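You operate a simulated robot arm through the tools that you are given. There is no shell and no other tool.

You run a simulated robot arm. Do the job below in one go: nothing can be reset, and whatever is moved stays where it is left.

JOB
Nest all five round tubs in one stack, each inside the next wider.
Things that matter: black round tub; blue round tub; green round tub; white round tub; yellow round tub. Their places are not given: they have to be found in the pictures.

Only the result counts: the job must be done as asked and must still hold three seconds after the hand-in. Knocking over, shifting, dropping, spilling or breaking anything else fails it.

ROBOT AND FRAMES
A 7-joint arm with a three-finger gripper, fixed in place. Base frame: the origin is at the foot of the arm, x ahead of it, y to its left, z up; the work surface is at about z = 80.6. Readings come in cm, rad, newtons and seconds.
Its first joint turns from -2.897 to 2.897 rad. Payload 2.69 kg.
Tool frame: the origin (TCP) lies between the finger pads and is the grasp point; the fingertips stand 3 cm ahead of it; z points along the fingers, y is the line along which they close. Largest opening 12.8 cm; the body of the gripper starts 11.7 cm behind the TCP.
Orientation is told as [roll, pitch, yaw] about the base's x, y, z axes, in that order, counted from this pose: with the fingers straight down and closing along the base's y, the tool's x points along the base's -x, its y along +y and its z along -z.

CONTROLS
- The arm moves only by the tool drive_tool. Its argument "series" is a list of rows, each an object (a shift or turn left out is 0, a gripper value left out holds the last) with "delta_pos": the shift along the tool's x, y, z in cm, a list of three; "rot": the turn, a rotation vector about the tool's x, y, z in rad, a list of three. In form: [{"delta_pos": [dx, dy, dz], "rot": [rx, ry, rz]}, ...]. A call has 1 to 20 rows; each row is the pose to reach, as a shift and turn from the pose commanded when the call began, along the tool's axes at that moment. "jaw" is the finger opening in cm, from 0 to 12.8, set as the call begins (left out, the last holds). A row lasts 0.2 s, in which the tool goes at most 5 cm and 0.15 rad; a call with a longer step from one row to the next is refused whole, and so is a gripper value outside its range. Where a pose cannot be reached the arm comes as near as it can. A force on the tool above 40 N (or 10 N above the force at the start of the call, whichever is more), or a blocked arm, ends the call early, and 0.2 s more pass. The fingers move at their own pace and stop on an object; they squeeze with about 21 N. The grip force told is the motor's: it shows also when the fingers shut on nothing. Time passes only in rows, and 0.2 s behind the last, so rows that repeat a pose let the fingers close. It gives the time, the measured TCP pose, the force on the tool (base axes), the opening and the grip force at its end, in the units of the frame above (readings bear some noise), with the torque about the TCP (base axes, N m) and any sound that the robot's microphone picked up.
- Cameras (640 x 400 px; columns grow to the right, rows downward): "scene" is fixed at [4.97, 65.08, 162.28]; the picture's right is [-0.40, -0.91, 0.00], its down [-0.66, 0.29, -0.69] and it looks along [0.63, -0.28, -0.72] (base axes); focal length 355 px, centre (320, 200). "wrist" rides on the gripper at [5.8, 5.4, -13.1] in the tool frame; the picture's right is [-0.68, 0.74, 0.00], its down [-0.62, -0.56, -0.55] and it looks along [-0.40, -0.37, 0.84] (tool axes); focal length 234 px, centre (320, 200).
- grab_frame(camera): a new picture of that camera. No time passes.
- slide_trunk(by): slides the trunk up (or, below 0, down) by that many cm; the arm rides with it, the base frame stays. It gives what a move gives, with no picture.
- pixel_to_xyz(camera, pixels): for up to 12 pixels [column, row] of the newest picture of that camera ("zoom" is the newest enlarged one), the place [x, y, z] in the base frame of the surface seen there, good to about 0.3 cm. No time passes.
- inspect(camera, box): a new picture of the part [left, top, right, bottom] of that camera's present view, enlarged. No time passes.
- hand_in(): hands the job in; it is judged then, once.

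Unless the task says otherwise, let go and move clear before handing in.

The tools are called after ">>>" by a JSON object that holds its "method" and its "body". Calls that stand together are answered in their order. drive_tool: Moves the arm, as the interface text tells. Its arguments: {"type":"object","properties":{"series":{"type":"array","items":{"type":"object","properties":{"delta_pos":{"type":"array","items":{"type":"number"}},"rot":{"type":"array","items":{"type":"number"}}}}},"jaw":{"type":"number"}},"required":["series"]} The other tools are called the same way: slide_trunk (by) slides the trunk up or down; grab_frame (camera) takes a picture; pixel_to_xyz (camera, pixels) gives the place of the surface under pixels of a picture; inspect (camera, box) takes an enlarged picture of a part of a camera's view; hand_in () hands the job in.

At the start:

```text
t: 0.0
ee_pos: [54.38, 59.46, 122.44]
orientation: [0.001, 0.0, 0.0]
force: [0.8, 0.1, 0.2]
wrist_torque: [0.02, -0.04, 0.0]
grip_width: 12.81
grasp_force: 0.1
trunk travel left (down, up): [-15.0, 20.0]
```

scene: 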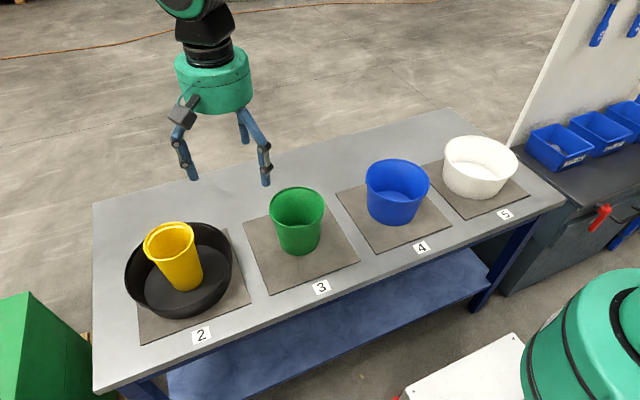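
wrist: 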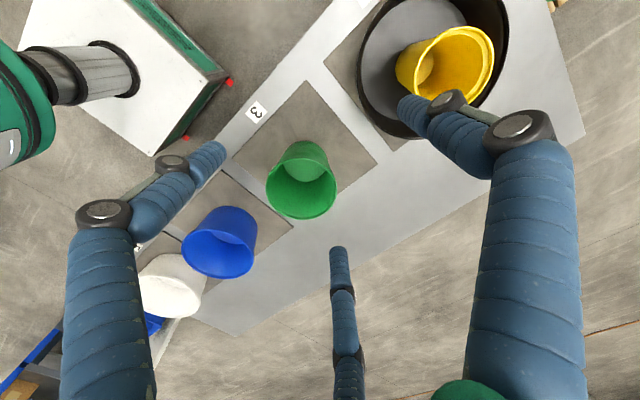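

The scene picture shows the yellow tub (170,255) already standing in the black one (178,270), with green (298,220), blue (397,190) and white (479,165) standing singly. I'll measure them by enlarging the views first.

>>> {"method": "inspect", "body": {"camera": "scene", "box": [100, 180, 260, 340]}}

>>> {"method": "pixel_to_xyz", "body": {"camera": "scene", "pixels": [[146, 243], [194, 236], [170, 224], [176, 257], [126, 272], [231, 258], [178, 317], [170, 290], [205, 290], [190, 300], [160, 240], [200, 222]]}}

>>> {"method": "pixel_to_xyz", "body": {"camera": "scene", "pixels": [[271, 207], [323, 207], [297, 188], [297, 226], [300, 205], [298, 254], [367, 178], [428, 182], [399, 160], [396, 202], [397, 185], [395, 223]]}}

>>> {"method": "pixel_to_xyz", "body": {"camera": "scene", "pixels": [[445, 155], [516, 160], [482, 137], [477, 180], [480, 155], [473, 198], [300, 280], [400, 240], [500, 205], [240, 210], [120, 230], [440, 150]]}}

```text
2.50 times, centred on (180, 260) of scene
```

zoom: 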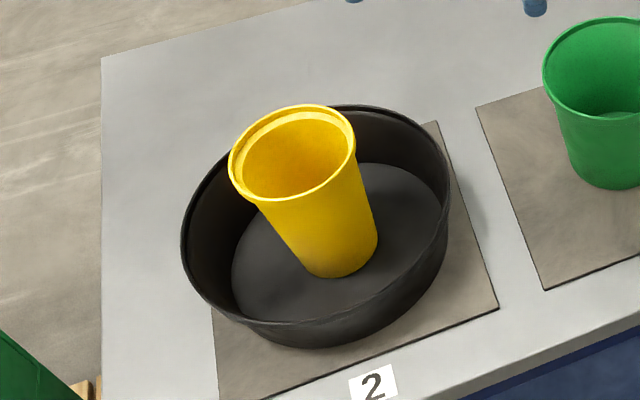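

```text
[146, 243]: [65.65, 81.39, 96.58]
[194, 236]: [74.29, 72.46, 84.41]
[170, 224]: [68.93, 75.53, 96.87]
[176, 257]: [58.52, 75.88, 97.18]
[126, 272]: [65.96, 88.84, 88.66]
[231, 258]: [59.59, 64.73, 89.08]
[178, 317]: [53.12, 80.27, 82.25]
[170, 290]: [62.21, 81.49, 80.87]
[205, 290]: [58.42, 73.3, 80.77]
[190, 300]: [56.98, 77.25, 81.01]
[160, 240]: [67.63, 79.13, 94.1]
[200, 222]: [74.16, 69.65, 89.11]
```

```text
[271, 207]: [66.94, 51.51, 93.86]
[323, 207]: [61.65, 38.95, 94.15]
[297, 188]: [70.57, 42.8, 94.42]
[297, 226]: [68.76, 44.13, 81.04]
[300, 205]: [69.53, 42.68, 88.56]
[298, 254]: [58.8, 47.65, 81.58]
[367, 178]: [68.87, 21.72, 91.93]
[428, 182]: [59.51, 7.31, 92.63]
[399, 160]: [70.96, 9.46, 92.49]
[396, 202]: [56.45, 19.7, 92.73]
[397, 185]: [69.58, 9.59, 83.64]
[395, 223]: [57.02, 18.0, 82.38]
```

```text
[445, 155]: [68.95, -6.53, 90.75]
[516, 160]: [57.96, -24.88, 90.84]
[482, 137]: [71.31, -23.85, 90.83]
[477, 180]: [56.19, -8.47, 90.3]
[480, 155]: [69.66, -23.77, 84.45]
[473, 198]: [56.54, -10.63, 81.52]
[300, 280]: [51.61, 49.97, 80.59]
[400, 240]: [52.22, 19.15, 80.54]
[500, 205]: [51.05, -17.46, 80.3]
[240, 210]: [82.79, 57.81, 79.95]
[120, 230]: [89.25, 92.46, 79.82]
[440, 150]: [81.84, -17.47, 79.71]
```

The yellow tub stands about 16 cm tall inside the black one, which is about 25 cm wide. The others run from green to white, each wider and lower. I'll take rim points on the current zoom to fit the circles.

>>> {"method": "pixel_to_xyz", "body": {"camera": "zoom", "pixels": [[231, 165], [250, 126], [300, 107], [340, 119], [353, 148], [330, 183], [285, 199], [250, 190], [293, 150], [335, 274], [310, 270], [372, 240]]}}

>>> {"method": "pixel_to_xyz", "body": {"camera": "zoom", "pixels": [[183, 240], [200, 183], [345, 108], [400, 116], [445, 170], [446, 210], [400, 285], [330, 322], [270, 325], [215, 300], [300, 290], [400, 190]]}}

>>> {"method": "pixel_to_xyz", "body": {"camera": "zoom", "pixels": [[185, 255], [250, 320], [290, 322], [370, 303], [430, 245], [448, 190], [420, 130], [365, 107], [210, 170], [260, 335], [330, 346], [420, 300]]}}

>>> {"method": "inspect", "body": {"camera": "scene", "box": [240, 170, 360, 270]}}

```text
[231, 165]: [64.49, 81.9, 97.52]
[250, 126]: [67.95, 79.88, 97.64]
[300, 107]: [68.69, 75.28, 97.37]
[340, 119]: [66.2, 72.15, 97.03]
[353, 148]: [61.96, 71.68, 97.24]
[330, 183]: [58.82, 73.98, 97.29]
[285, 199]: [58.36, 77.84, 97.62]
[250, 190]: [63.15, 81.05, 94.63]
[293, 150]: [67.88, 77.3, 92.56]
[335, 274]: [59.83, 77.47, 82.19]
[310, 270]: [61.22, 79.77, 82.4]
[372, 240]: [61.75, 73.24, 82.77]
```

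```text
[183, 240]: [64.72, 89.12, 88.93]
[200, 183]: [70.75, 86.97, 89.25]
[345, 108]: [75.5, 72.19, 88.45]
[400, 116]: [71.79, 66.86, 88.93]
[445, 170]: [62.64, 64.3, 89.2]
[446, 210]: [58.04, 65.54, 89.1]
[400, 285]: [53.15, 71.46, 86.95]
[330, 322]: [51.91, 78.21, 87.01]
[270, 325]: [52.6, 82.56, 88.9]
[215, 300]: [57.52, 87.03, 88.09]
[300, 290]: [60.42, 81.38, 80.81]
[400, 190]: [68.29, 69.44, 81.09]
```

```text
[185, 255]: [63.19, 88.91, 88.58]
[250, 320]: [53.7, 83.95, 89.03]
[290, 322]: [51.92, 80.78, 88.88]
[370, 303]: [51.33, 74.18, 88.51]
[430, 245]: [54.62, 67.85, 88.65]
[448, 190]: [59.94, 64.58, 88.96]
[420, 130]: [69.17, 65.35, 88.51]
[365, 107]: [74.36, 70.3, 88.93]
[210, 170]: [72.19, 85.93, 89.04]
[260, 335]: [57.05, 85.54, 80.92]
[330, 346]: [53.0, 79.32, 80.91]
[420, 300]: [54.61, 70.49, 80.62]
```

```text
4.00 times, centred on (300, 220) of scene
```

zoom: 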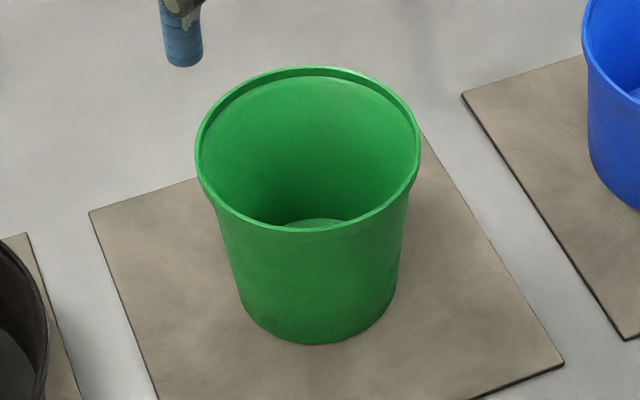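

Fits so far: yellow rim is centred at (63.4, 76.8) with r 5.4 and z 97.5, and black shares that centre with r 12.5 and z 89. Next I'll take green's rim on the current zoom, then look at blue and white.

>>> {"method": "pixel_to_xyz", "body": {"camera": "zoom", "pixels": [[197, 155], [225, 95], [300, 69], [370, 83], [415, 135], [405, 190], [350, 222], [290, 232], [230, 210], [205, 180], [310, 342], [385, 315]]}}

>>> {"method": "pixel_to_xyz", "body": {"camera": "zoom", "pixels": [[250, 325], [310, 222], [419, 155], [330, 68], [260, 77], [265, 222], [380, 205], [300, 150], [350, 280], [240, 300], [120, 220], [470, 300]]}}

>>> {"method": "inspect", "body": {"camera": "scene", "box": [340, 145, 460, 245]}}

```text
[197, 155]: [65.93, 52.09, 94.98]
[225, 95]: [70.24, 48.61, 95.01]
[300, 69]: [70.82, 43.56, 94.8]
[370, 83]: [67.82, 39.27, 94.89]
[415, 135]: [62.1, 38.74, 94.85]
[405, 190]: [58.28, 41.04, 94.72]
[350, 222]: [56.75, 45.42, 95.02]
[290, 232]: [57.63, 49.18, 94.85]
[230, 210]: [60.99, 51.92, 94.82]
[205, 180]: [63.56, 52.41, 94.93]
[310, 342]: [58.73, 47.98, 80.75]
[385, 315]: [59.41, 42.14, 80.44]
```

```text
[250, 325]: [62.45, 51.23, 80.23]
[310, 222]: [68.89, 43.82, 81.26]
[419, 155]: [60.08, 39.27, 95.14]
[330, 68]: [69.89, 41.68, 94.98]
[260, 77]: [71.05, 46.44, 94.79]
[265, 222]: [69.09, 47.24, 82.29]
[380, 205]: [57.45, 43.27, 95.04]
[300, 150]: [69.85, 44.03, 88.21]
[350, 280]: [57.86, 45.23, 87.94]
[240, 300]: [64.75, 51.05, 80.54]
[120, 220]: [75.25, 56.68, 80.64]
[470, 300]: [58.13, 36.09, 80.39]
```

```text
4.00 times, centred on (400, 195) of scene
```

zoom: 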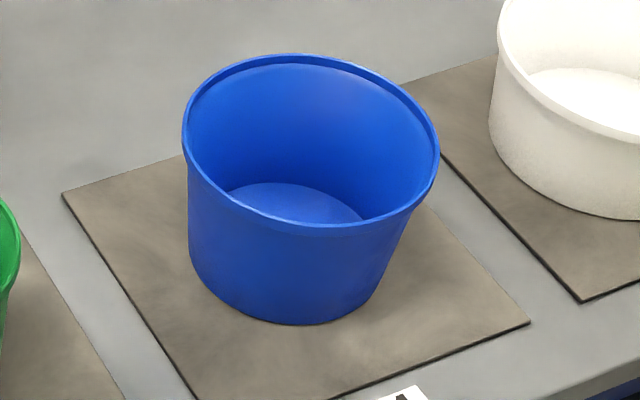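

Green is centred near (64.1, 45.5) with r 7.15 and rim z 95. Blue's rim comes next on this zoom, and then white.

>>> {"method": "pixel_to_xyz", "body": {"camera": "zoom", "pixels": [[185, 135], [205, 90], [280, 57], [350, 67], [410, 105], [436, 160], [415, 205], [350, 230], [280, 222], [215, 192], [192, 165], [437, 135]]}}

>>> {"method": "pixel_to_xyz", "body": {"camera": "zoom", "pixels": [[300, 322], [365, 300], [215, 285], [300, 205], [260, 195], [340, 210], [300, 120], [300, 270], [192, 260], [240, 65], [380, 82], [245, 208]]}}

>>> {"method": "inspect", "body": {"camera": "scene", "box": [420, 120, 540, 220]}}

```text
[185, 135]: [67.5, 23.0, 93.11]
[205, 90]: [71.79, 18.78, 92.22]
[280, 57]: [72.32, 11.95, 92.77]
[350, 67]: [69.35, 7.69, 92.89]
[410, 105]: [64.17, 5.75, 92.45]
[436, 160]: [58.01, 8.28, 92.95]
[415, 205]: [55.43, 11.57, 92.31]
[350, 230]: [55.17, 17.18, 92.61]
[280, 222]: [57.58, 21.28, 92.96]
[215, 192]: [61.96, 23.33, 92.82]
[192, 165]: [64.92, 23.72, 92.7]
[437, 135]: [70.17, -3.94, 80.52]
```

```text
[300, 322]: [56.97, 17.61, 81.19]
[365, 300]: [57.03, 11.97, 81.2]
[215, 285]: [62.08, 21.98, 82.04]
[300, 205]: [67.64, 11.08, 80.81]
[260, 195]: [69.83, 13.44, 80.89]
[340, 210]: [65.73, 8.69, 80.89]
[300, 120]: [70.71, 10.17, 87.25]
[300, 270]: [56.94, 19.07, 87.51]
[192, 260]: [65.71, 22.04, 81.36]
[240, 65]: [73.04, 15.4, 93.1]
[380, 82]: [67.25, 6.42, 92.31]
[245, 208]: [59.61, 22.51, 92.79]
```

```text
4.00 times, centred on (480, 170) of scene
```

zoom: 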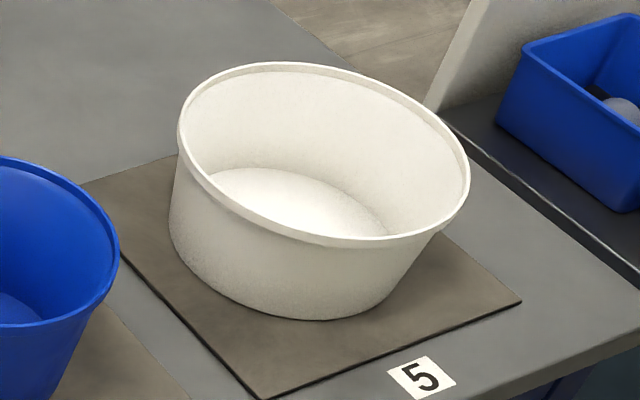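

Blue is centred near (63.9, 14.75) with r 8.95 and rim z 92.8. Now white.

>>> {"method": "pixel_to_xyz", "body": {"camera": "zoom", "pixels": [[180, 135], [195, 95], [260, 66], [330, 72], [400, 97], [455, 140], [467, 185], [440, 225], [370, 244], [300, 234], [230, 203], [195, 170]]}}

>>> {"method": "pixel_to_xyz", "body": {"camera": "zoom", "pixels": [[320, 318], [390, 290], [220, 285], [175, 245], [300, 200], [250, 180], [350, 215], [300, 130], [320, 280], [600, 110], [540, 180], [300, 370]]}}

>>> {"method": "inspect", "body": {"camera": "wrist", "box": [230, 100, 400, 240]}}

```text
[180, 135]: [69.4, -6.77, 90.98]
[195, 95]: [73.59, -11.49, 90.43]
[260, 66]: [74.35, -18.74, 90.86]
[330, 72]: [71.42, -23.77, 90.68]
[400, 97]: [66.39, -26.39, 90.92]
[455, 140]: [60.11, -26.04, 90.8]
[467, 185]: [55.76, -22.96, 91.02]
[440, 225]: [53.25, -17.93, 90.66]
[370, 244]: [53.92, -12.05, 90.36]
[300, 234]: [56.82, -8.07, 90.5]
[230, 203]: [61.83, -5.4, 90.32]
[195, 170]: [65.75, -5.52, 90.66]
```

```text
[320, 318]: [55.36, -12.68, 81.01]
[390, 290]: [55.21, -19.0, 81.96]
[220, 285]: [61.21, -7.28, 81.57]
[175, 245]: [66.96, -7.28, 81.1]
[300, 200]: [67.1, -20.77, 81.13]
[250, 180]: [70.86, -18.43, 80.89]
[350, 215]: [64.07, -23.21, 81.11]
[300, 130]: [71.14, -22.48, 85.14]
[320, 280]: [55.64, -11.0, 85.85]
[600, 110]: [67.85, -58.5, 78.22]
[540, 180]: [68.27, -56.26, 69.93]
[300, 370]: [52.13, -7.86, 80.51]
```

```text
2.86 times, centred on (315, 170) of wrist
```

zoom: 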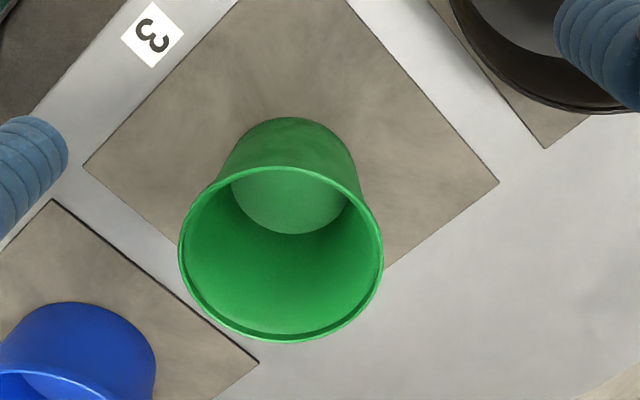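

White is centred near (63.95, -16.0) with r 10.75 and rim z 90.8, so the nesting order is black > white > blue > green > yellow. Before planning rim grips I'll look closely at the gripper, around (220,120) in the scene.

>>> {"method": "inspect", "body": {"camera": "scene", "box": [140, 40, 300, 200]}}

>>> {"method": "inspect", "body": {"camera": "wrist", "box": [380, 0, 580, 150]}}

```text
2.50 times, centred on (220, 120) of scene
```

zoom: 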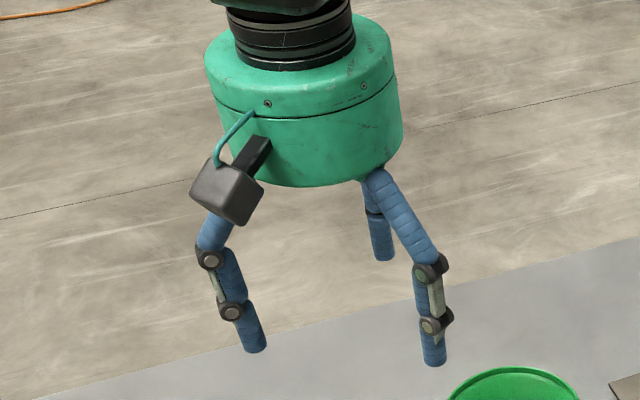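

```text
2.67 times, centred on (480, 75) of wrist
```

zoom: 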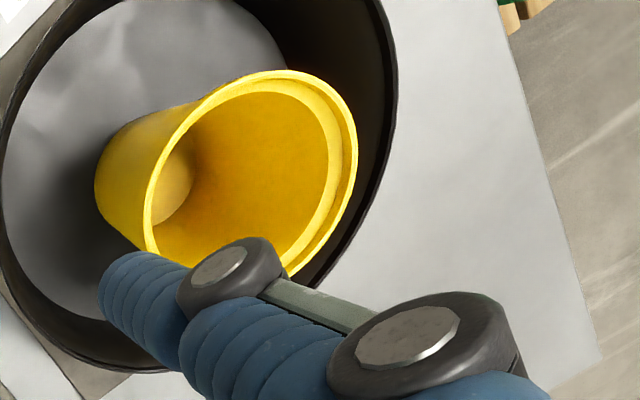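

The gripper picture shows three prongs, with tips near scene pixels (192,177), (265,183) and (245,142). I need to know where the third one sits relative to the pads.

>>> {"method": "pixel_to_xyz", "body": {"camera": "scene", "pixels": [[192, 177], [190, 168], [265, 183], [264, 172], [245, 142], [244, 132], [240, 122], [255, 135], [185, 150], [222, 100], [222, 112], [240, 110]]}}

>>> {"method": "pixel_to_xyz", "body": {"camera": "wrist", "pixels": [[338, 252], [342, 300], [345, 370], [415, 105], [450, 145], [520, 180], [210, 155], [150, 205], [105, 260], [338, 270], [400, 100], [220, 150]]}}

```text
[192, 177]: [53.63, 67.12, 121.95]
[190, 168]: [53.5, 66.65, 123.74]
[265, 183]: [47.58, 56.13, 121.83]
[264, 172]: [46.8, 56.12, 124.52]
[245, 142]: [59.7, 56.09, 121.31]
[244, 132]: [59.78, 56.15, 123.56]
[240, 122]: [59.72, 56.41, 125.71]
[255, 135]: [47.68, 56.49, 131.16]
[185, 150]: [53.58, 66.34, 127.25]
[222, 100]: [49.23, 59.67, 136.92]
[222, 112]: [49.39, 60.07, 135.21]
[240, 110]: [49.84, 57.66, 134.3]
```

```text
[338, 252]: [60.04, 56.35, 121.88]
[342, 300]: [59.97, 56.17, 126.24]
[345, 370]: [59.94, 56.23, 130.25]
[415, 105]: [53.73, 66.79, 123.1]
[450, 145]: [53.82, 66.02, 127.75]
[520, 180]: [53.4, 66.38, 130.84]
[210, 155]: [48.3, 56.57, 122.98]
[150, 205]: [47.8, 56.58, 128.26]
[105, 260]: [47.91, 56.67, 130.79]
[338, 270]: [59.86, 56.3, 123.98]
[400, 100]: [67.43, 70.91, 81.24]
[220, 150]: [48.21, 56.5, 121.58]
```

The three prongs sit 120° apart at about 6.8 cm from the tool axis: (53.6,66.5), (47.8,56.4) and (59.8,56.2). That is unlike the two-finger description, so I'll set a smaller opening in free air and watch how they really move.

>>> {"method": "drive_tool", "body": {"series": [{"delta_pos": [0, 0, 0]}, {"delta_pos": [0, 0, 0]}, {"delta_pos": [0, 0, 0]}], "jaw": 5}}

>>> {"method": "inspect", "body": {"camera": "scene", "box": [140, 40, 300, 200]}}

>>> {"method": "grab_frame", "body": {"camera": "wrist"}}

```text
t: 0.8
ee_pos: [54.37, 59.31, 122.56]
orientation: [0.0, -0.001, 0.0]
force: [-0.2, 0.1, -0.2]
wrist_torque: [-0.04, -0.03, 0.01]
grip_width: 5.0
grasp_force: 0.0
trunk travel left (down, up): [-15.0, 20.0]
```

```text
2.50 times, centred on (220, 120) of scene
```

zoom: 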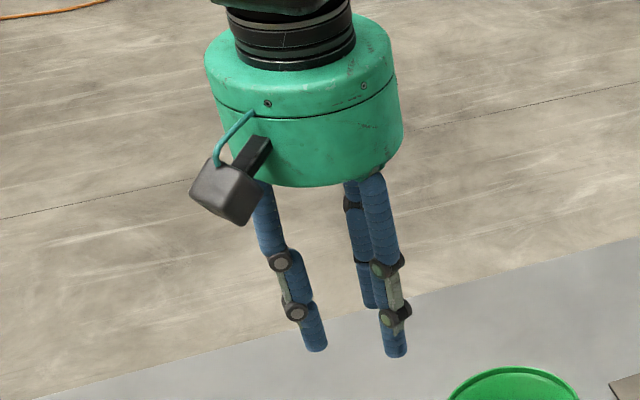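

```text
taken
```

wrist: 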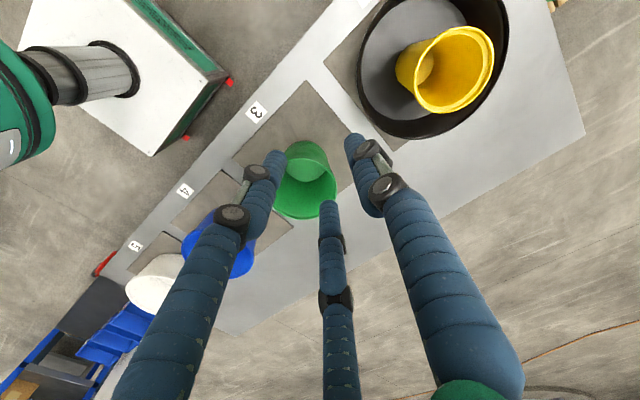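

>>> {"method": "grab_frame", "body": {"camera": "scene"}}

>>> {"method": "pixel_to_xyz", "body": {"camera": "zoom", "pixels": [[318, 345], [310, 325], [300, 290], [280, 262], [396, 350], [395, 335], [390, 290], [370, 300], [365, 270], [270, 220], [385, 220], [385, 265]]}}

>>> {"method": "pixel_to_xyz", "body": {"camera": "wrist", "pixels": [[355, 140], [362, 155], [378, 190], [400, 220], [277, 158], [265, 180], [245, 215], [328, 208], [330, 230], [335, 290], [338, 350], [430, 280]]}}

```text
taken
```

scene: 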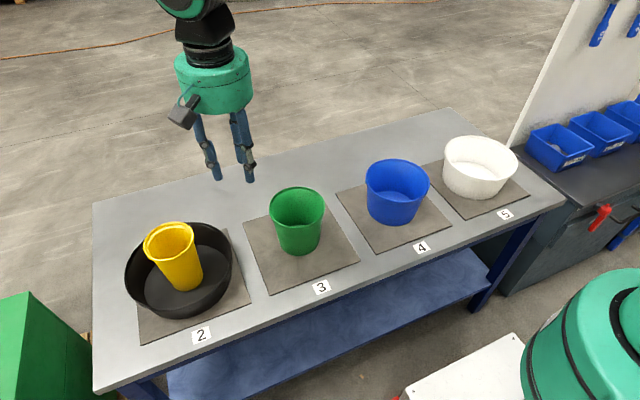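

```text
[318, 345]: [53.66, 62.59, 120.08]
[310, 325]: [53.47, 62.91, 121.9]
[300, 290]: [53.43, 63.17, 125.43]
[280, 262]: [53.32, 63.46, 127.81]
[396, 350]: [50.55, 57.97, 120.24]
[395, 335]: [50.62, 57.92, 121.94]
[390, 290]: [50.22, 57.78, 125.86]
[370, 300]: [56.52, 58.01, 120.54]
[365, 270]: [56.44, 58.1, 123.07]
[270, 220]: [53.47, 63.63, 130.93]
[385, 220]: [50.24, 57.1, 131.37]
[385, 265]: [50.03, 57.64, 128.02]
```

```text
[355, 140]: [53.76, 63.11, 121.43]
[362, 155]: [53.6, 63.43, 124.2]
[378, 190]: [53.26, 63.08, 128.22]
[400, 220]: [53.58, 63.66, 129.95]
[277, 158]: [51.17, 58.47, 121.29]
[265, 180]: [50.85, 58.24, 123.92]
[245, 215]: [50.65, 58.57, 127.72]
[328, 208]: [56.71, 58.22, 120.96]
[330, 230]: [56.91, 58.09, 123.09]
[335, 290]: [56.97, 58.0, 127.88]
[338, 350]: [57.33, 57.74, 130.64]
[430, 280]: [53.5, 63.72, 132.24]
```

All three prongs move in and out together around the tool axis, and at width 5 they sit about 3.4 cm out. So I'll plan rim pinches that suit either model: the +y prong inside and the -y side outside. First I'll tilt a little to match the wall taper and hover above yellow's near rim, around (63.4, 71.3, 106), which also tests the reach.

>>> {"method": "drive_tool", "body": {"series": [{"delta_pos": [-1.5, 2, 2.8], "rot": [-0.015, 0, 0]}, {"delta_pos": [-3, 4, 5.5], "rot": [-0.03, 0, 0]}, {"delta_pos": [-4.5, 6, 8.2], "rot": [-0.045, 0, 0]}, {"delta_pos": [-6, 8, 11], "rot": [-0.06, 0, 0]}, {"delta_pos": [-7.5, 10, 13.7], "rot": [-0.075, 0, 0]}, {"delta_pos": [-9, 12, 16.5], "rot": [-0.09, 0, 0]}, {"delta_pos": [-9, 12, 16.5], "rot": [-0.09, 0, 0]}], "jaw": 5}}

>>> {"method": "grab_frame", "body": {"camera": "scene"}}

>>> {"method": "grab_frame", "body": {"camera": "wrist"}}

```text
t: 2.4
ee_pos: [63.2, 71.37, 106.11]
orientation: [0.089, -0.002, 0.001]
force: [-0.9, -0.4, -1.0]
wrist_torque: [0.0, 0.0, -0.01]
grip_width: 5.01
grasp_force: 0.0
trunk travel left (down, up): [-15.0, 20.0]
```

```text
taken
```

scene: 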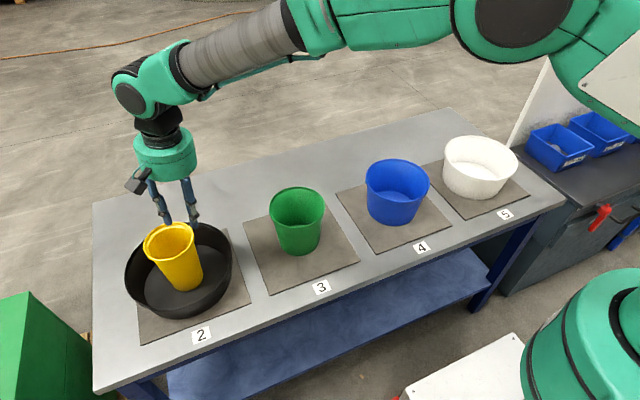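

```text
taken
```

wrist: 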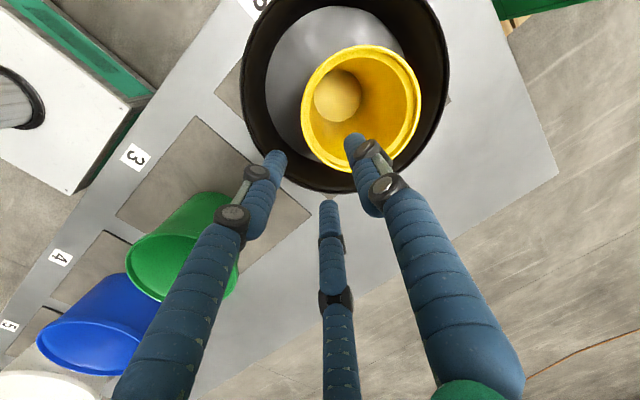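

Measured TCP is (63.2, 71.4, 106.1) with roll 0.089, so the reach is fine, and the wrist view shows the +y prong over yellow's mouth and the other two outside its rim. I'll descend straight until the tips are about 2 cm below yellow's rim (TCP z about 98.4).

>>> {"method": "drive_tool", "body": {"series": [{"delta_pos": [-0.1, -0.25, 2.6]}, {"delta_pos": [-0.2, -0.5, 5.2]}, {"delta_pos": [-0.2, -0.74, 7.67]}, {"delta_pos": [-0.2, -0.74, 7.67]}], "jaw": 5}}

>>> {"method": "grab_frame", "body": {"camera": "wrist"}}

>>> {"method": "inspect", "body": {"camera": "scene", "box": [100, 140, 260, 300]}}

```text
t: 3.4
ee_pos: [63.64, 71.46, 98.32]
orientation: [0.089, -0.001, 0.0]
force: [-0.4, 0.4, -0.2]
wrist_torque: [0.01, 0.05, -0.03]
grip_width: 5.04
grasp_force: 0.0
trunk travel left (down, up): [-15.0, 20.0]
```

```text
taken
```

wrist: 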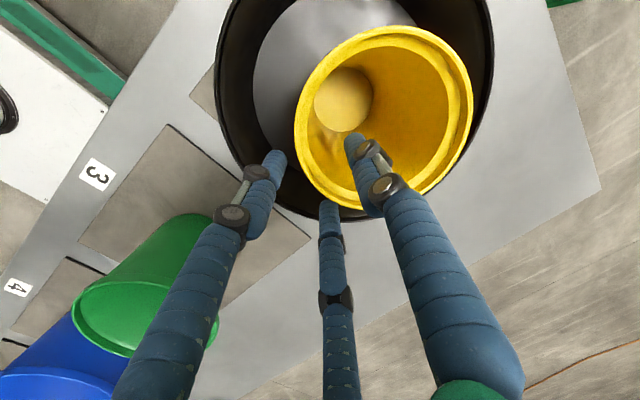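

```text
2.50 times, centred on (180, 220) of scene
```

zoom: 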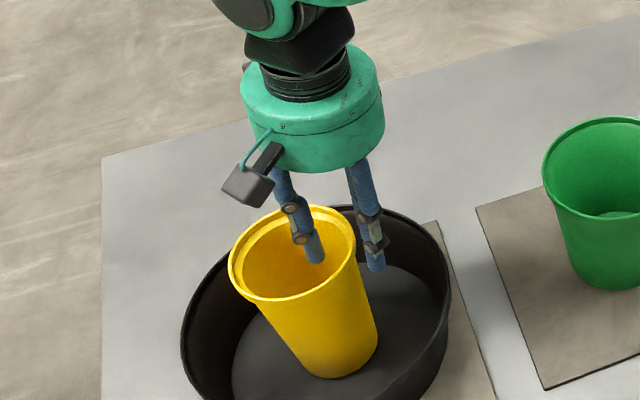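

The inner prong sits inside yellow's mouth and the other two are outside the rim, as planned, with the TCP at (63.6, 71.5, 98.3). Now I'll close on the wall.

>>> {"method": "drive_tool", "body": {"series": [{"delta_pos": [0, 0, 0]}, {"delta_pos": [0, 0, 0]}, {"delta_pos": [0, 0, 0]}, {"delta_pos": [0, 0, 0]}], "jaw": 0}}

>>> {"method": "grab_frame", "body": {"camera": "wrist"}}

>>> {"method": "inspect", "body": {"camera": "scene", "box": [100, 140, 260, 300]}}

```text
t: 4.4
ee_pos: [63.63, 71.37, 98.36]
orientation: [0.09, 0.001, 0.0]
force: [0.6, 0.3, 1.5]
wrist_torque: [0.18, 0.13, 0.03]
grip_width: 1.16
grasp_force: 21.1
trunk travel left (down, up): [-15.0, 20.0]
```

```text
taken
```

wrist: 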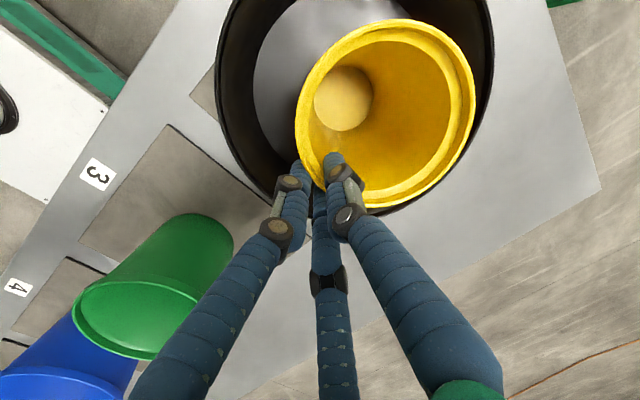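

```text
2.50 times, centred on (180, 220) of scene
```

zoom: 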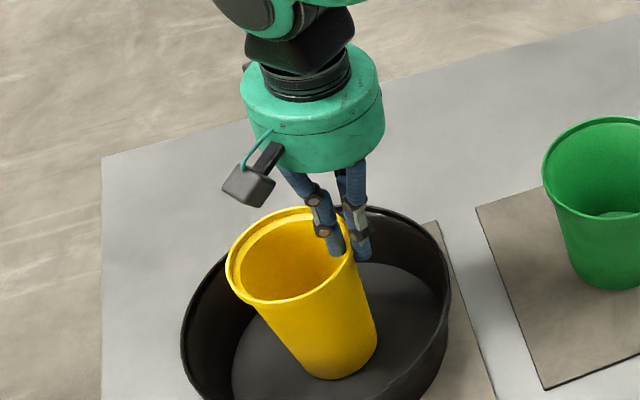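

The grip holds at 1.16 cm with 21 N, and the wrist view shows the wall clamped between the inner prong and the outer pair. I'll lift 3 cm to test the hold.

>>> {"method": "drive_tool", "body": {"series": [{"delta_pos": [0, 0.09, -1]}, {"delta_pos": [0, 0.18, -2]}, {"delta_pos": [0, 0.27, -3]}, {"delta_pos": [0, 0.27, -3]}]}}

>>> {"method": "grab_frame", "body": {"camera": "wrist"}}

>>> {"method": "inspect", "body": {"camera": "scene", "box": [100, 140, 260, 300]}}

```text
t: 5.4
ee_pos: [63.54, 71.52, 101.24]
orientation: [0.088, -0.001, 0.0]
force: [-0.7, -0.6, -2.3]
wrist_torque: [-0.04, -0.01, 0.0]
grip_width: 1.05
grasp_force: 20.7
trunk travel left (down, up): [-15.0, 20.0]
```

```text
taken
```

wrist: 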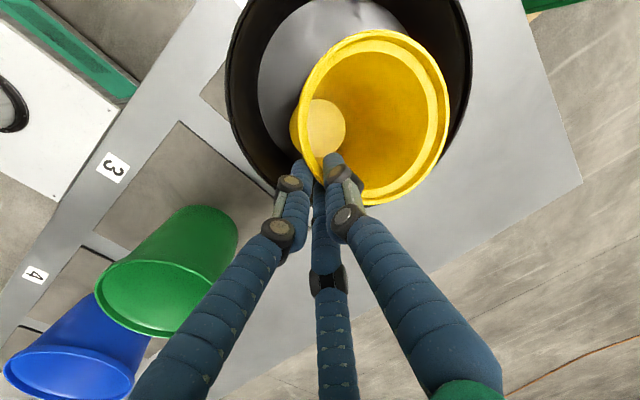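

```text
2.50 times, centred on (180, 220) of scene
```

zoom: 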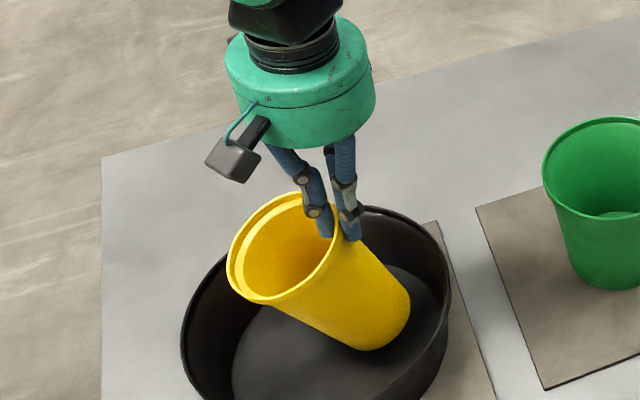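

Yellow has come up but drooped about the pinch point: in the zoom its far rim hangs low. I'll measure that tilt and look closely at how the prongs hold the wall before going on.

>>> {"method": "pixel_to_xyz", "body": {"camera": "zoom", "pixels": [[231, 265], [240, 230], [275, 197], [300, 193], [330, 250], [305, 288], [270, 303], [240, 290], [375, 345], [410, 300], [340, 335], [400, 325]]}}

>>> {"method": "pixel_to_xyz", "body": {"camera": "wrist", "pixels": [[370, 33], [420, 55], [447, 105], [440, 150], [400, 195], [315, 70], [302, 130], [325, 130], [305, 110], [300, 150], [335, 162], [320, 200]]}}

>>> {"method": "inspect", "body": {"camera": "wrist", "box": [260, 120, 380, 220]}}

>>> {"method": "inspect", "body": {"camera": "scene", "box": [160, 190, 220, 240]}}

```text
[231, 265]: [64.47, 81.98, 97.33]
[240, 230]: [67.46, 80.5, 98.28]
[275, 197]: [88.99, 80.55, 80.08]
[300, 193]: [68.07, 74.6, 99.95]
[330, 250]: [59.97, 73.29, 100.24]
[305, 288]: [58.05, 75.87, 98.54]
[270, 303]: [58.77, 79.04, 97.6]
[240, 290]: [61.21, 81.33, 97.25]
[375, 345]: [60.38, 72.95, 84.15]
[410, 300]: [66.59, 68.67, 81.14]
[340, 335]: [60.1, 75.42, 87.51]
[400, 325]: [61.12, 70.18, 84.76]
```

```text
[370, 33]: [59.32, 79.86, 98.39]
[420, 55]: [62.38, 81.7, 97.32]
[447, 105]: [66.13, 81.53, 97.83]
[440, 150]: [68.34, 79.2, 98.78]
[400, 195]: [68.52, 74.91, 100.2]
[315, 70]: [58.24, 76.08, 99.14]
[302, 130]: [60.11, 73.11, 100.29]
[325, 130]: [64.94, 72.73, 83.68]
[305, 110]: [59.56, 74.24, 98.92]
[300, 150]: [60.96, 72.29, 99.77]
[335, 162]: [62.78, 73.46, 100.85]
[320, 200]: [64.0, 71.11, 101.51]
```

```text
4.00 times, centred on (320, 170) of wrist
```

zoom: 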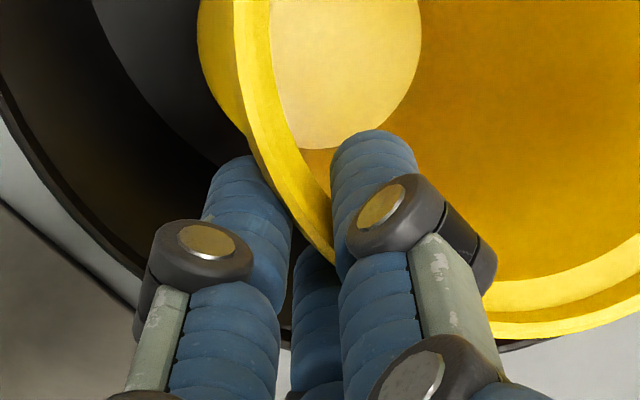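

```text
8.00 times, centred on (190, 215) of scene
```

zoom: 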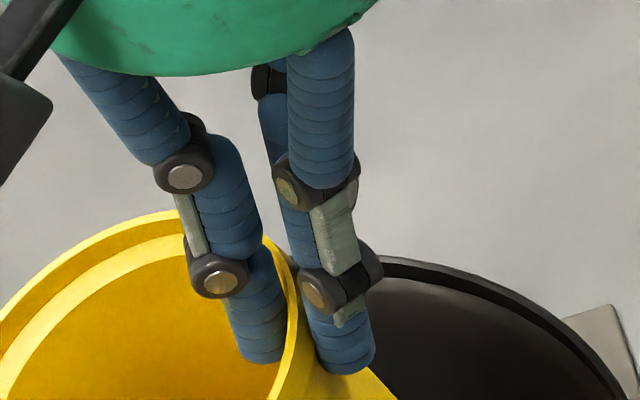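

The measured rim slope is about 0.33 rad: near side z 100.2, far side z 97.3. The wall is held cleanly between one inner and two outer prongs, so the droop is steady and I can cancel it by rolling the tool. I'll raise the trunk 12 cm to clear the black rim and the other tubs.

>>> {"method": "slide_trunk", "body": {"by": 12}}

>>> {"method": "inspect", "body": {"camera": "scene", "box": [60, 80, 260, 300]}}

>>> {"method": "grab_frame", "body": {"camera": "wrist"}}

```text
t: 6.9
ee_pos: [63.42, 71.54, 113.28]
orientation: [0.09, -0.001, 0.001]
force: [-0.5, -0.5, -1.9]
wrist_torque: [-0.04, 0.02, 0.0]
grip_width: 1.02
grasp_force: 20.9
trunk travel left (down, up): [-27.0, 8.0]
```

```text
1.82 times, centred on (160, 190) of scene
```

zoom: 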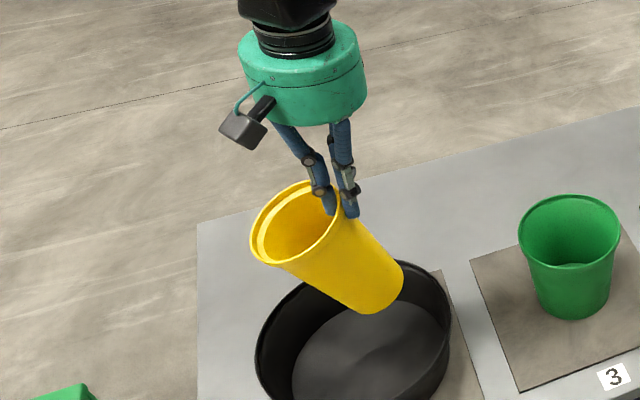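

```text
taken
```

wrist: 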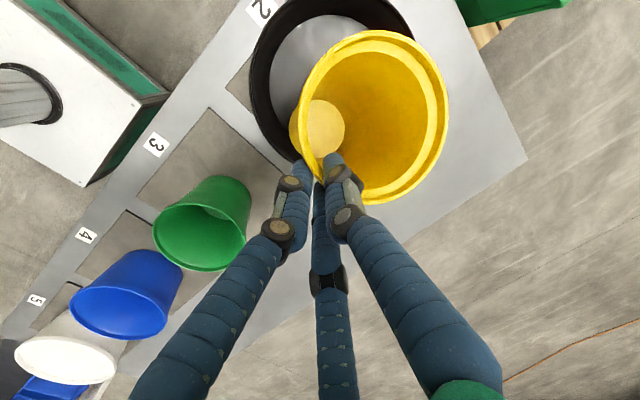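

The hold is steady, and the tub sits in the same place in the wrist view after the lift. I'll roll the tool 0.33 rad about its x axis to bring yellow upright, then measure its rim again.

>>> {"method": "drive_tool", "body": {"series": [{"delta_pos": [0, 0, 0], "rot": [-0.08, 0, 0]}, {"delta_pos": [0, 0, 0], "rot": [-0.16, 0, 0]}, {"delta_pos": [0, 0, 0], "rot": [-0.24, 0, 0]}, {"delta_pos": [0, 0, 0], "rot": [-0.33, 0, 0]}, {"delta_pos": [0, 0, 0], "rot": [-0.33, 0, 0]}]}}

>>> {"method": "inspect", "body": {"camera": "scene", "box": [60, 80, 260, 300]}}

>>> {"method": "grab_frame", "body": {"camera": "wrist"}}

```text
t: 8.1
ee_pos: [63.56, 71.46, 113.3]
orientation: [0.421, -0.001, 0.0]
force: [0.3, -0.6, -2.3]
wrist_torque: [-0.06, 0.01, 0.01]
grip_width: 1.0
grasp_force: 21.1
trunk travel left (down, up): [-27.0, 8.0]
```

```text
1.82 times, centred on (160, 190) of scene
```

zoom: 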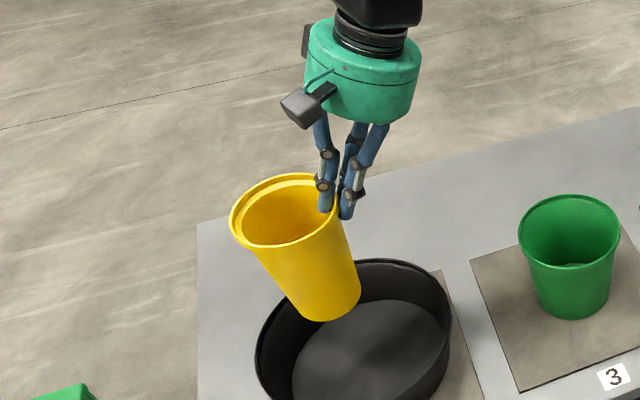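

```text
taken
```

wrist: 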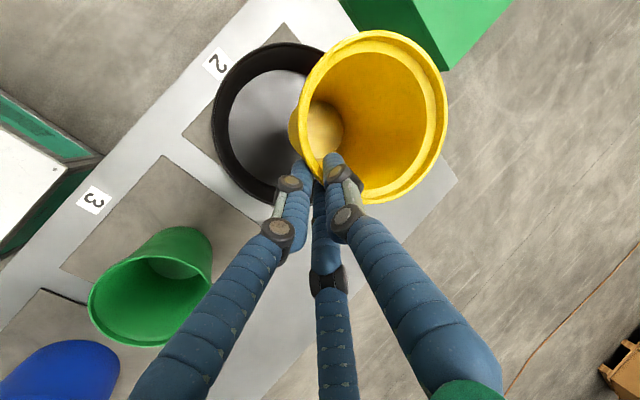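

>>> {"method": "pixel_to_xyz", "body": {"camera": "wrist", "pixels": [[370, 33], [420, 55], [443, 95], [438, 150], [400, 193], [320, 65], [302, 125], [345, 43], [375, 203], [325, 125], [340, 110], [395, 36]]}}

>>> {"method": "pixel_to_xyz", "body": {"camera": "zoom", "pixels": [[232, 215], [250, 190], [280, 177], [335, 210], [310, 238], [270, 245], [240, 233], [320, 318], [355, 297], [300, 310], [345, 312], [300, 235]]}}

```text
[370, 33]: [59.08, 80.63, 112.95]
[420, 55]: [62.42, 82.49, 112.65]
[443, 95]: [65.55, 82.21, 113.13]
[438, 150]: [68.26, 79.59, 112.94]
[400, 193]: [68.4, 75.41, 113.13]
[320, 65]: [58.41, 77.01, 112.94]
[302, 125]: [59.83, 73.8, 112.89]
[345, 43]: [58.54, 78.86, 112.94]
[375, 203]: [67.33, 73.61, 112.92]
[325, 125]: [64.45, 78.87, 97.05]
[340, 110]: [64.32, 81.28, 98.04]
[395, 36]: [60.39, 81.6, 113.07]
```

```text
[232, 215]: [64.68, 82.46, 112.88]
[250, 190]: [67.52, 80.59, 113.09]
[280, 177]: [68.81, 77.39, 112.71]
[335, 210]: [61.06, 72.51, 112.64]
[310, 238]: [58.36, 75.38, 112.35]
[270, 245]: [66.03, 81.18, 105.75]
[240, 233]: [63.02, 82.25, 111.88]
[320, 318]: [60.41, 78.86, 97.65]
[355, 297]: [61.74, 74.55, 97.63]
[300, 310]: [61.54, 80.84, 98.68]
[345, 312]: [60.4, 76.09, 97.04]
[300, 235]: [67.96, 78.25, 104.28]
```

Yellow now hangs level, with its rim at z 112.9 all round and its centre near (63.4, 77.4), so its bottom is near z 96.4. I'll raise it a little and carry it to the bare table around (80, 32), passing behind green.

>>> {"method": "drive_tool", "body": {"series": [{"delta_pos": [0, 1.1, -2.46]}, {"delta_pos": [-1.096, -1.666, -3.699]}, {"delta_pos": [-2.192, -4.432, -4.938]}, {"delta_pos": [-3.288, -7.198, -6.176]}, {"delta_pos": [-4.384, -9.964, -7.415]}, {"delta_pos": [-5.48, -12.73, -8.653]}, {"delta_pos": [-6.576, -15.496, -9.892]}, {"delta_pos": [-7.672, -18.262, -11.131]}, {"delta_pos": [-8.768, -21.028, -12.369]}, {"delta_pos": [-9.864, -23.794, -13.608]}, {"delta_pos": [-10.96, -26.56, -14.847]}, {"delta_pos": [-12.056, -29.326, -16.085]}, {"delta_pos": [-13.152, -32.092, -17.324]}, {"delta_pos": [-14.248, -34.858, -18.563]}, {"delta_pos": [-15.344, -37.624, -19.801]}, {"delta_pos": [-16.44, -40.39, -21.04]}, {"delta_pos": [-16.44, -40.39, -21.04]}]}}

>>> {"method": "grab_frame", "body": {"camera": "scene"}}

>>> {"method": "grab_frame", "body": {"camera": "wrist"}}

```text
t: 11.7
ee_pos: [79.97, 26.09, 116.06]
orientation: [0.42, -0.001, 0.002]
force: [-0.4, -1.1, -1.7]
wrist_torque: [-0.07, 0.04, 0.04]
grip_width: 1.03
grasp_force: 21.3
trunk travel left (down, up): [-27.0, 8.0]
```

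```text
taken
```

scene: 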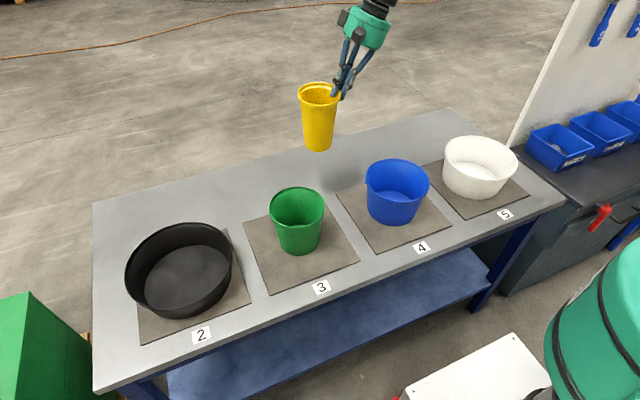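

```text
taken
```

wrist: 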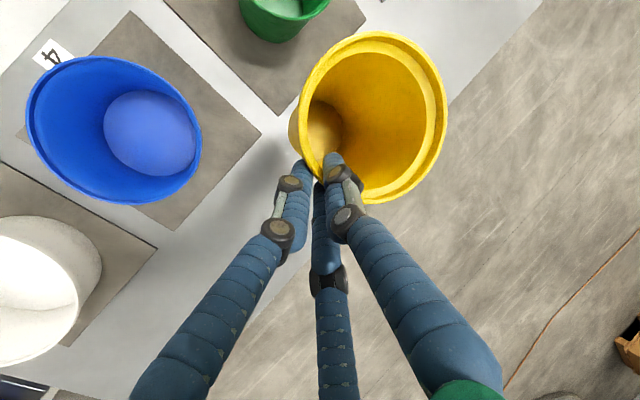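

Yellow is held above the table behind the gap between green and blue. I'll check the table surface and its back edge below before lowering.

>>> {"method": "pixel_to_xyz", "body": {"camera": "scene", "pixels": [[340, 150], [340, 165], [340, 180], [320, 165], [345, 140], [330, 175], [300, 165], [318, 148], [318, 84], [300, 90], [338, 90], [318, 105]]}}

>>> {"method": "pixel_to_xyz", "body": {"camera": "wrist", "pixels": [[370, 33], [420, 55], [443, 95], [438, 150], [400, 193], [320, 65], [302, 125], [345, 43], [375, 203], [325, 125], [260, 170], [240, 250]]}}

```text
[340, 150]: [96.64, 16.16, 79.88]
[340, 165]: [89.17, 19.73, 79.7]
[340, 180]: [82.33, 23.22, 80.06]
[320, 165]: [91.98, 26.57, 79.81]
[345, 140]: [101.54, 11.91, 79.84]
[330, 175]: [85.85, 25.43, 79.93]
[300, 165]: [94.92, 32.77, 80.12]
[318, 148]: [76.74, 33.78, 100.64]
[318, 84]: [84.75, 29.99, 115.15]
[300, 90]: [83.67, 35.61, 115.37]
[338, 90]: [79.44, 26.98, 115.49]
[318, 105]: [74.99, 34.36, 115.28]
```

```text
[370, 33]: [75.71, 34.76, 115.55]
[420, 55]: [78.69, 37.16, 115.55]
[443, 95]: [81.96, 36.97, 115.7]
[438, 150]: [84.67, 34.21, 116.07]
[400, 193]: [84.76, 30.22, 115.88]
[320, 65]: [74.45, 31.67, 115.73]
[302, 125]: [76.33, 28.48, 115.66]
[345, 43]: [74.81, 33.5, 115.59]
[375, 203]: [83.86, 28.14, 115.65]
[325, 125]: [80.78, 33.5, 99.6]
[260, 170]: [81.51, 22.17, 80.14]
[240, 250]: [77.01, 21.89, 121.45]
```

Yellow's rim is at z 115.6, so its bottom is near 99.1, and the table below is at about z 79.95 with plenty of surface around it. I'll bring the trunk back down 12 cm and then lower the rest with the arm.

>>> {"method": "slide_trunk", "body": {"by": -12}}

>>> {"method": "drive_tool", "body": {"series": [{"delta_pos": [0, -0.82, 1.83]}, {"delta_pos": [0, -1.63, 3.65]}, {"delta_pos": [0, -2.25, 5.02]}, {"delta_pos": [0, -2.57, 5.75]}, {"delta_pos": [0, -2.57, 5.75]}]}}

>>> {"method": "grab_frame", "body": {"camera": "wrist"}}

>>> {"method": "inspect", "body": {"camera": "scene", "box": [260, 80, 400, 220]}}

```text
t: 13.2
ee_pos: [79.95, 26.2, 104.12]
orientation: [0.421, 0.0, 0.002]
force: [-1.1, 0.1, -2.0]
wrist_torque: [-0.13, 0.0, -0.03]
grip_width: 1.01
grasp_force: 21.0
trunk travel left (down, up): [-15.0, 20.0]
```

```text
t: 14.4
ee_pos: [79.95, 26.11, 97.87]
orientation: [0.42, -0.001, 0.002]
force: [0.2, -0.1, -2.4]
wrist_torque: [-0.1, 0.02, 0.03]
grip_width: 1.04
grasp_force: 21.1
trunk travel left (down, up): [-15.0, 20.0]
```

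```text
taken
```

wrist: 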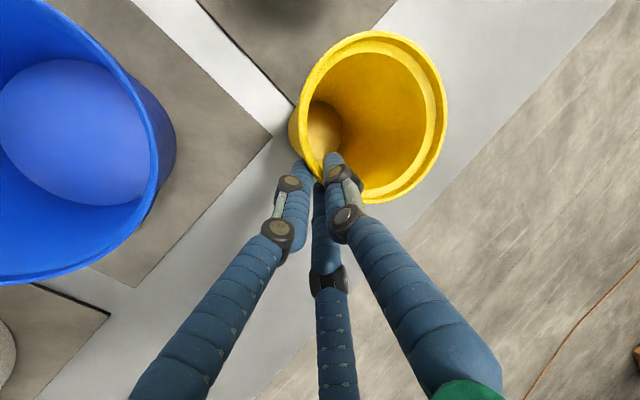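

```text
2.86 times, centred on (330, 150) of scene
```

zoom: 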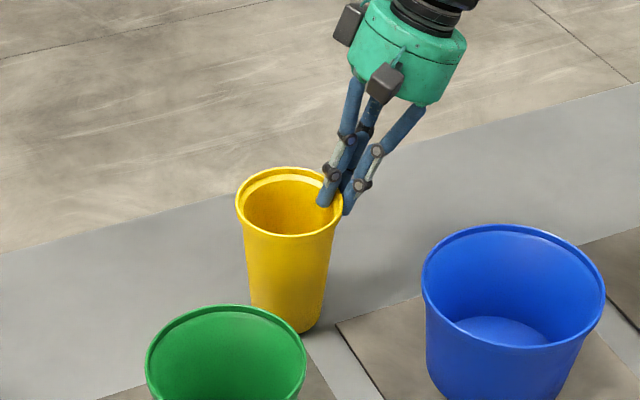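

The TCP is at z 97.9, so the bottom should be about 1 cm above the table, and nothing is touching yet. I'll lower in small steps and watch the force.

>>> {"method": "drive_tool", "body": {"series": [{"delta_pos": [0, -0.08, 0.18]}, {"delta_pos": [0, -0.16, 0.37]}, {"delta_pos": [0, -0.25, 0.55]}, {"delta_pos": [0, -0.33, 0.73]}, {"delta_pos": [0, -0.33, 0.73]}]}}

>>> {"method": "inspect", "body": {"camera": "scene", "box": [280, 120, 360, 200]}}

```text
t: 15.6
ee_pos: [80.01, 26.1, 97.24]
orientation: [0.421, -0.003, 0.0]
force: [6.3, -8.1, 25.3]
wrist_torque: [0.22, -0.23, -0.15]
grip_width: 1.01
grasp_force: 20.7
trunk travel left (down, up): [-15.0, 20.0]
```

```text
5.00 times, centred on (320, 160) of scene
```

zoom: 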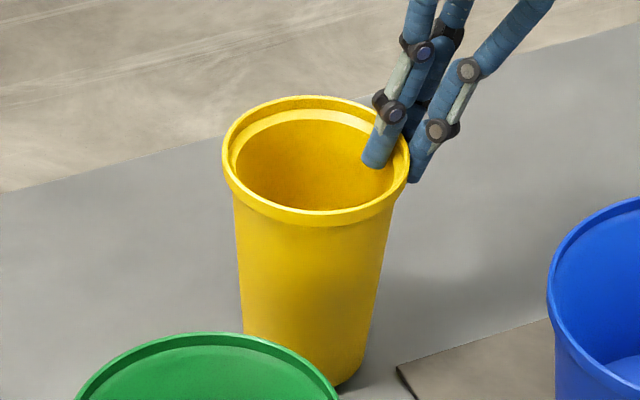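

The upward force is now 25 N, so yellow is standing on the table. I'll relax the push slightly, then open the prongs.

>>> {"method": "drive_tool", "body": {"series": [{"delta_pos": [0, 0.06, -0.14]}, {"delta_pos": [0, 0.12, -0.27]}, {"delta_pos": [0, 0.12, -0.27]}]}}

>>> {"method": "drive_tool", "body": {"series": [{"delta_pos": [0, 0, 0]}, {"delta_pos": [0, 0, 0]}, {"delta_pos": [0, 0, 0]}], "jaw": 4}}

>>> {"method": "inspect", "body": {"camera": "scene", "box": [280, 120, 360, 200]}}

>>> {"method": "grab_frame", "body": {"camera": "wrist"}}

```text
t: 16.4
ee_pos: [79.8, 26.15, 97.09]
orientation: [0.418, 0.003, 0.001]
force: [-0.7, 0.2, -0.4]
wrist_torque: [0.03, 0.09, 0.01]
grip_width: 1.02
grasp_force: 20.8
trunk travel left (down, up): [-15.0, 20.0]
```

```text
t: 17.2
ee_pos: [79.82, 26.09, 97.36]
orientation: [0.419, 0.0, 0.001]
force: [0.3, 0.9, -0.8]
wrist_torque: [0.0, -0.01, -0.02]
grip_width: 4.01
grasp_force: 0.1
trunk travel left (down, up): [-15.0, 20.0]
```

```text
5.00 times, centred on (320, 160) of scene
```

zoom: 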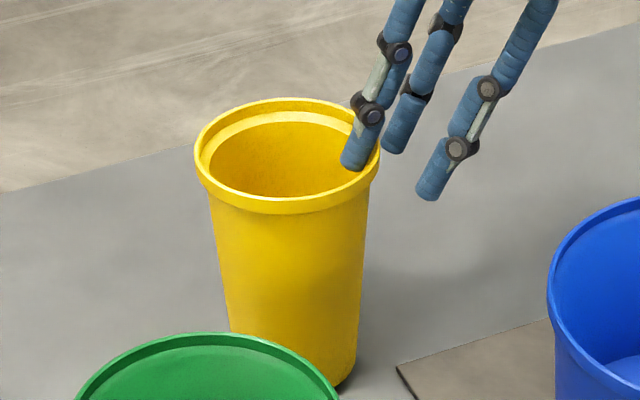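

```text
taken
```

wrist: 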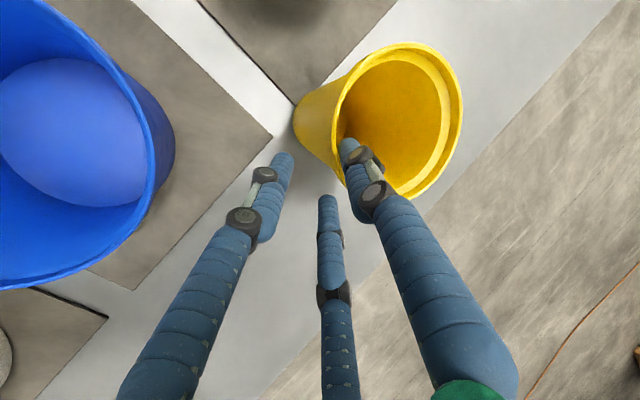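

Yellow stands upright and free: force is about zero and its rim is level at zoom (195–380, 100–215). I'll back out along the finger axis and check its final place.

>>> {"method": "drive_tool", "body": {"series": [{"delta_pos": [0, 0, -2]}, {"delta_pos": [0, 0, -5]}, {"delta_pos": [0, 0, -9]}, {"delta_pos": [0, 0, -13]}, {"delta_pos": [0, 0, -13]}], "jaw": 4}}

>>> {"method": "grab_frame", "body": {"camera": "scene"}}

>>> {"method": "inspect", "body": {"camera": "scene", "box": [280, 120, 360, 200]}}

>>> {"method": "pixel_to_xyz", "body": {"camera": "zoom", "pixels": [[197, 150], [230, 108], [290, 98], [350, 112], [378, 145], [350, 195], [290, 213], [230, 197], [300, 385], [355, 355], [288, 150], [300, 330]]}}

```text
t: 18.4
ee_pos: [80.0, 20.83, 109.27]
orientation: [0.421, 0.0, 0.001]
force: [-0.7, 0.6, 1.0]
wrist_torque: [0.02, -0.05, -0.04]
grip_width: 3.97
grasp_force: 0.0
trunk travel left (down, up): [-15.0, 20.0]
```

```text
taken
```

scene: 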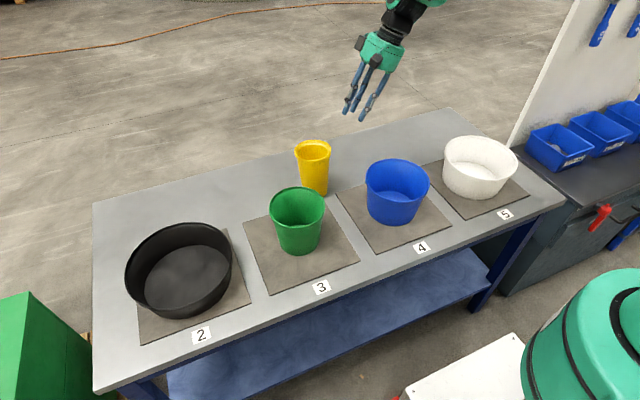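

```text
5.00 times, centred on (320, 160) of scene
```

zoom: 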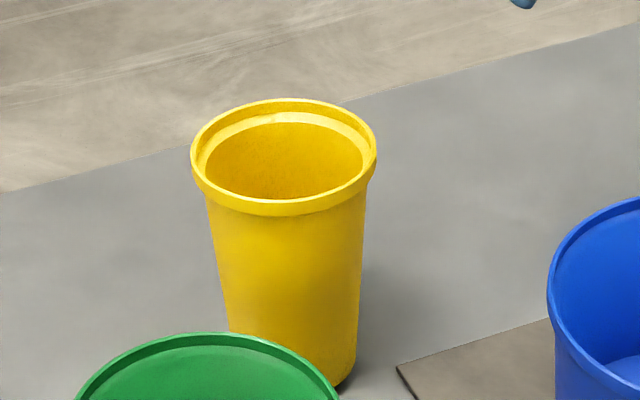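

```text
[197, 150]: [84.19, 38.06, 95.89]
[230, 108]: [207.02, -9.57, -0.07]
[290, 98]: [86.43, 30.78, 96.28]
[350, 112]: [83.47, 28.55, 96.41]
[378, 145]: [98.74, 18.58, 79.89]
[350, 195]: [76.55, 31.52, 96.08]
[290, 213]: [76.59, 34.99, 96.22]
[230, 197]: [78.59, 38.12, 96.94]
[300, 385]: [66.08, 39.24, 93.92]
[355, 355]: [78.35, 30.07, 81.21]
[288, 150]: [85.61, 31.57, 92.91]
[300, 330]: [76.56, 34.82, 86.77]
```

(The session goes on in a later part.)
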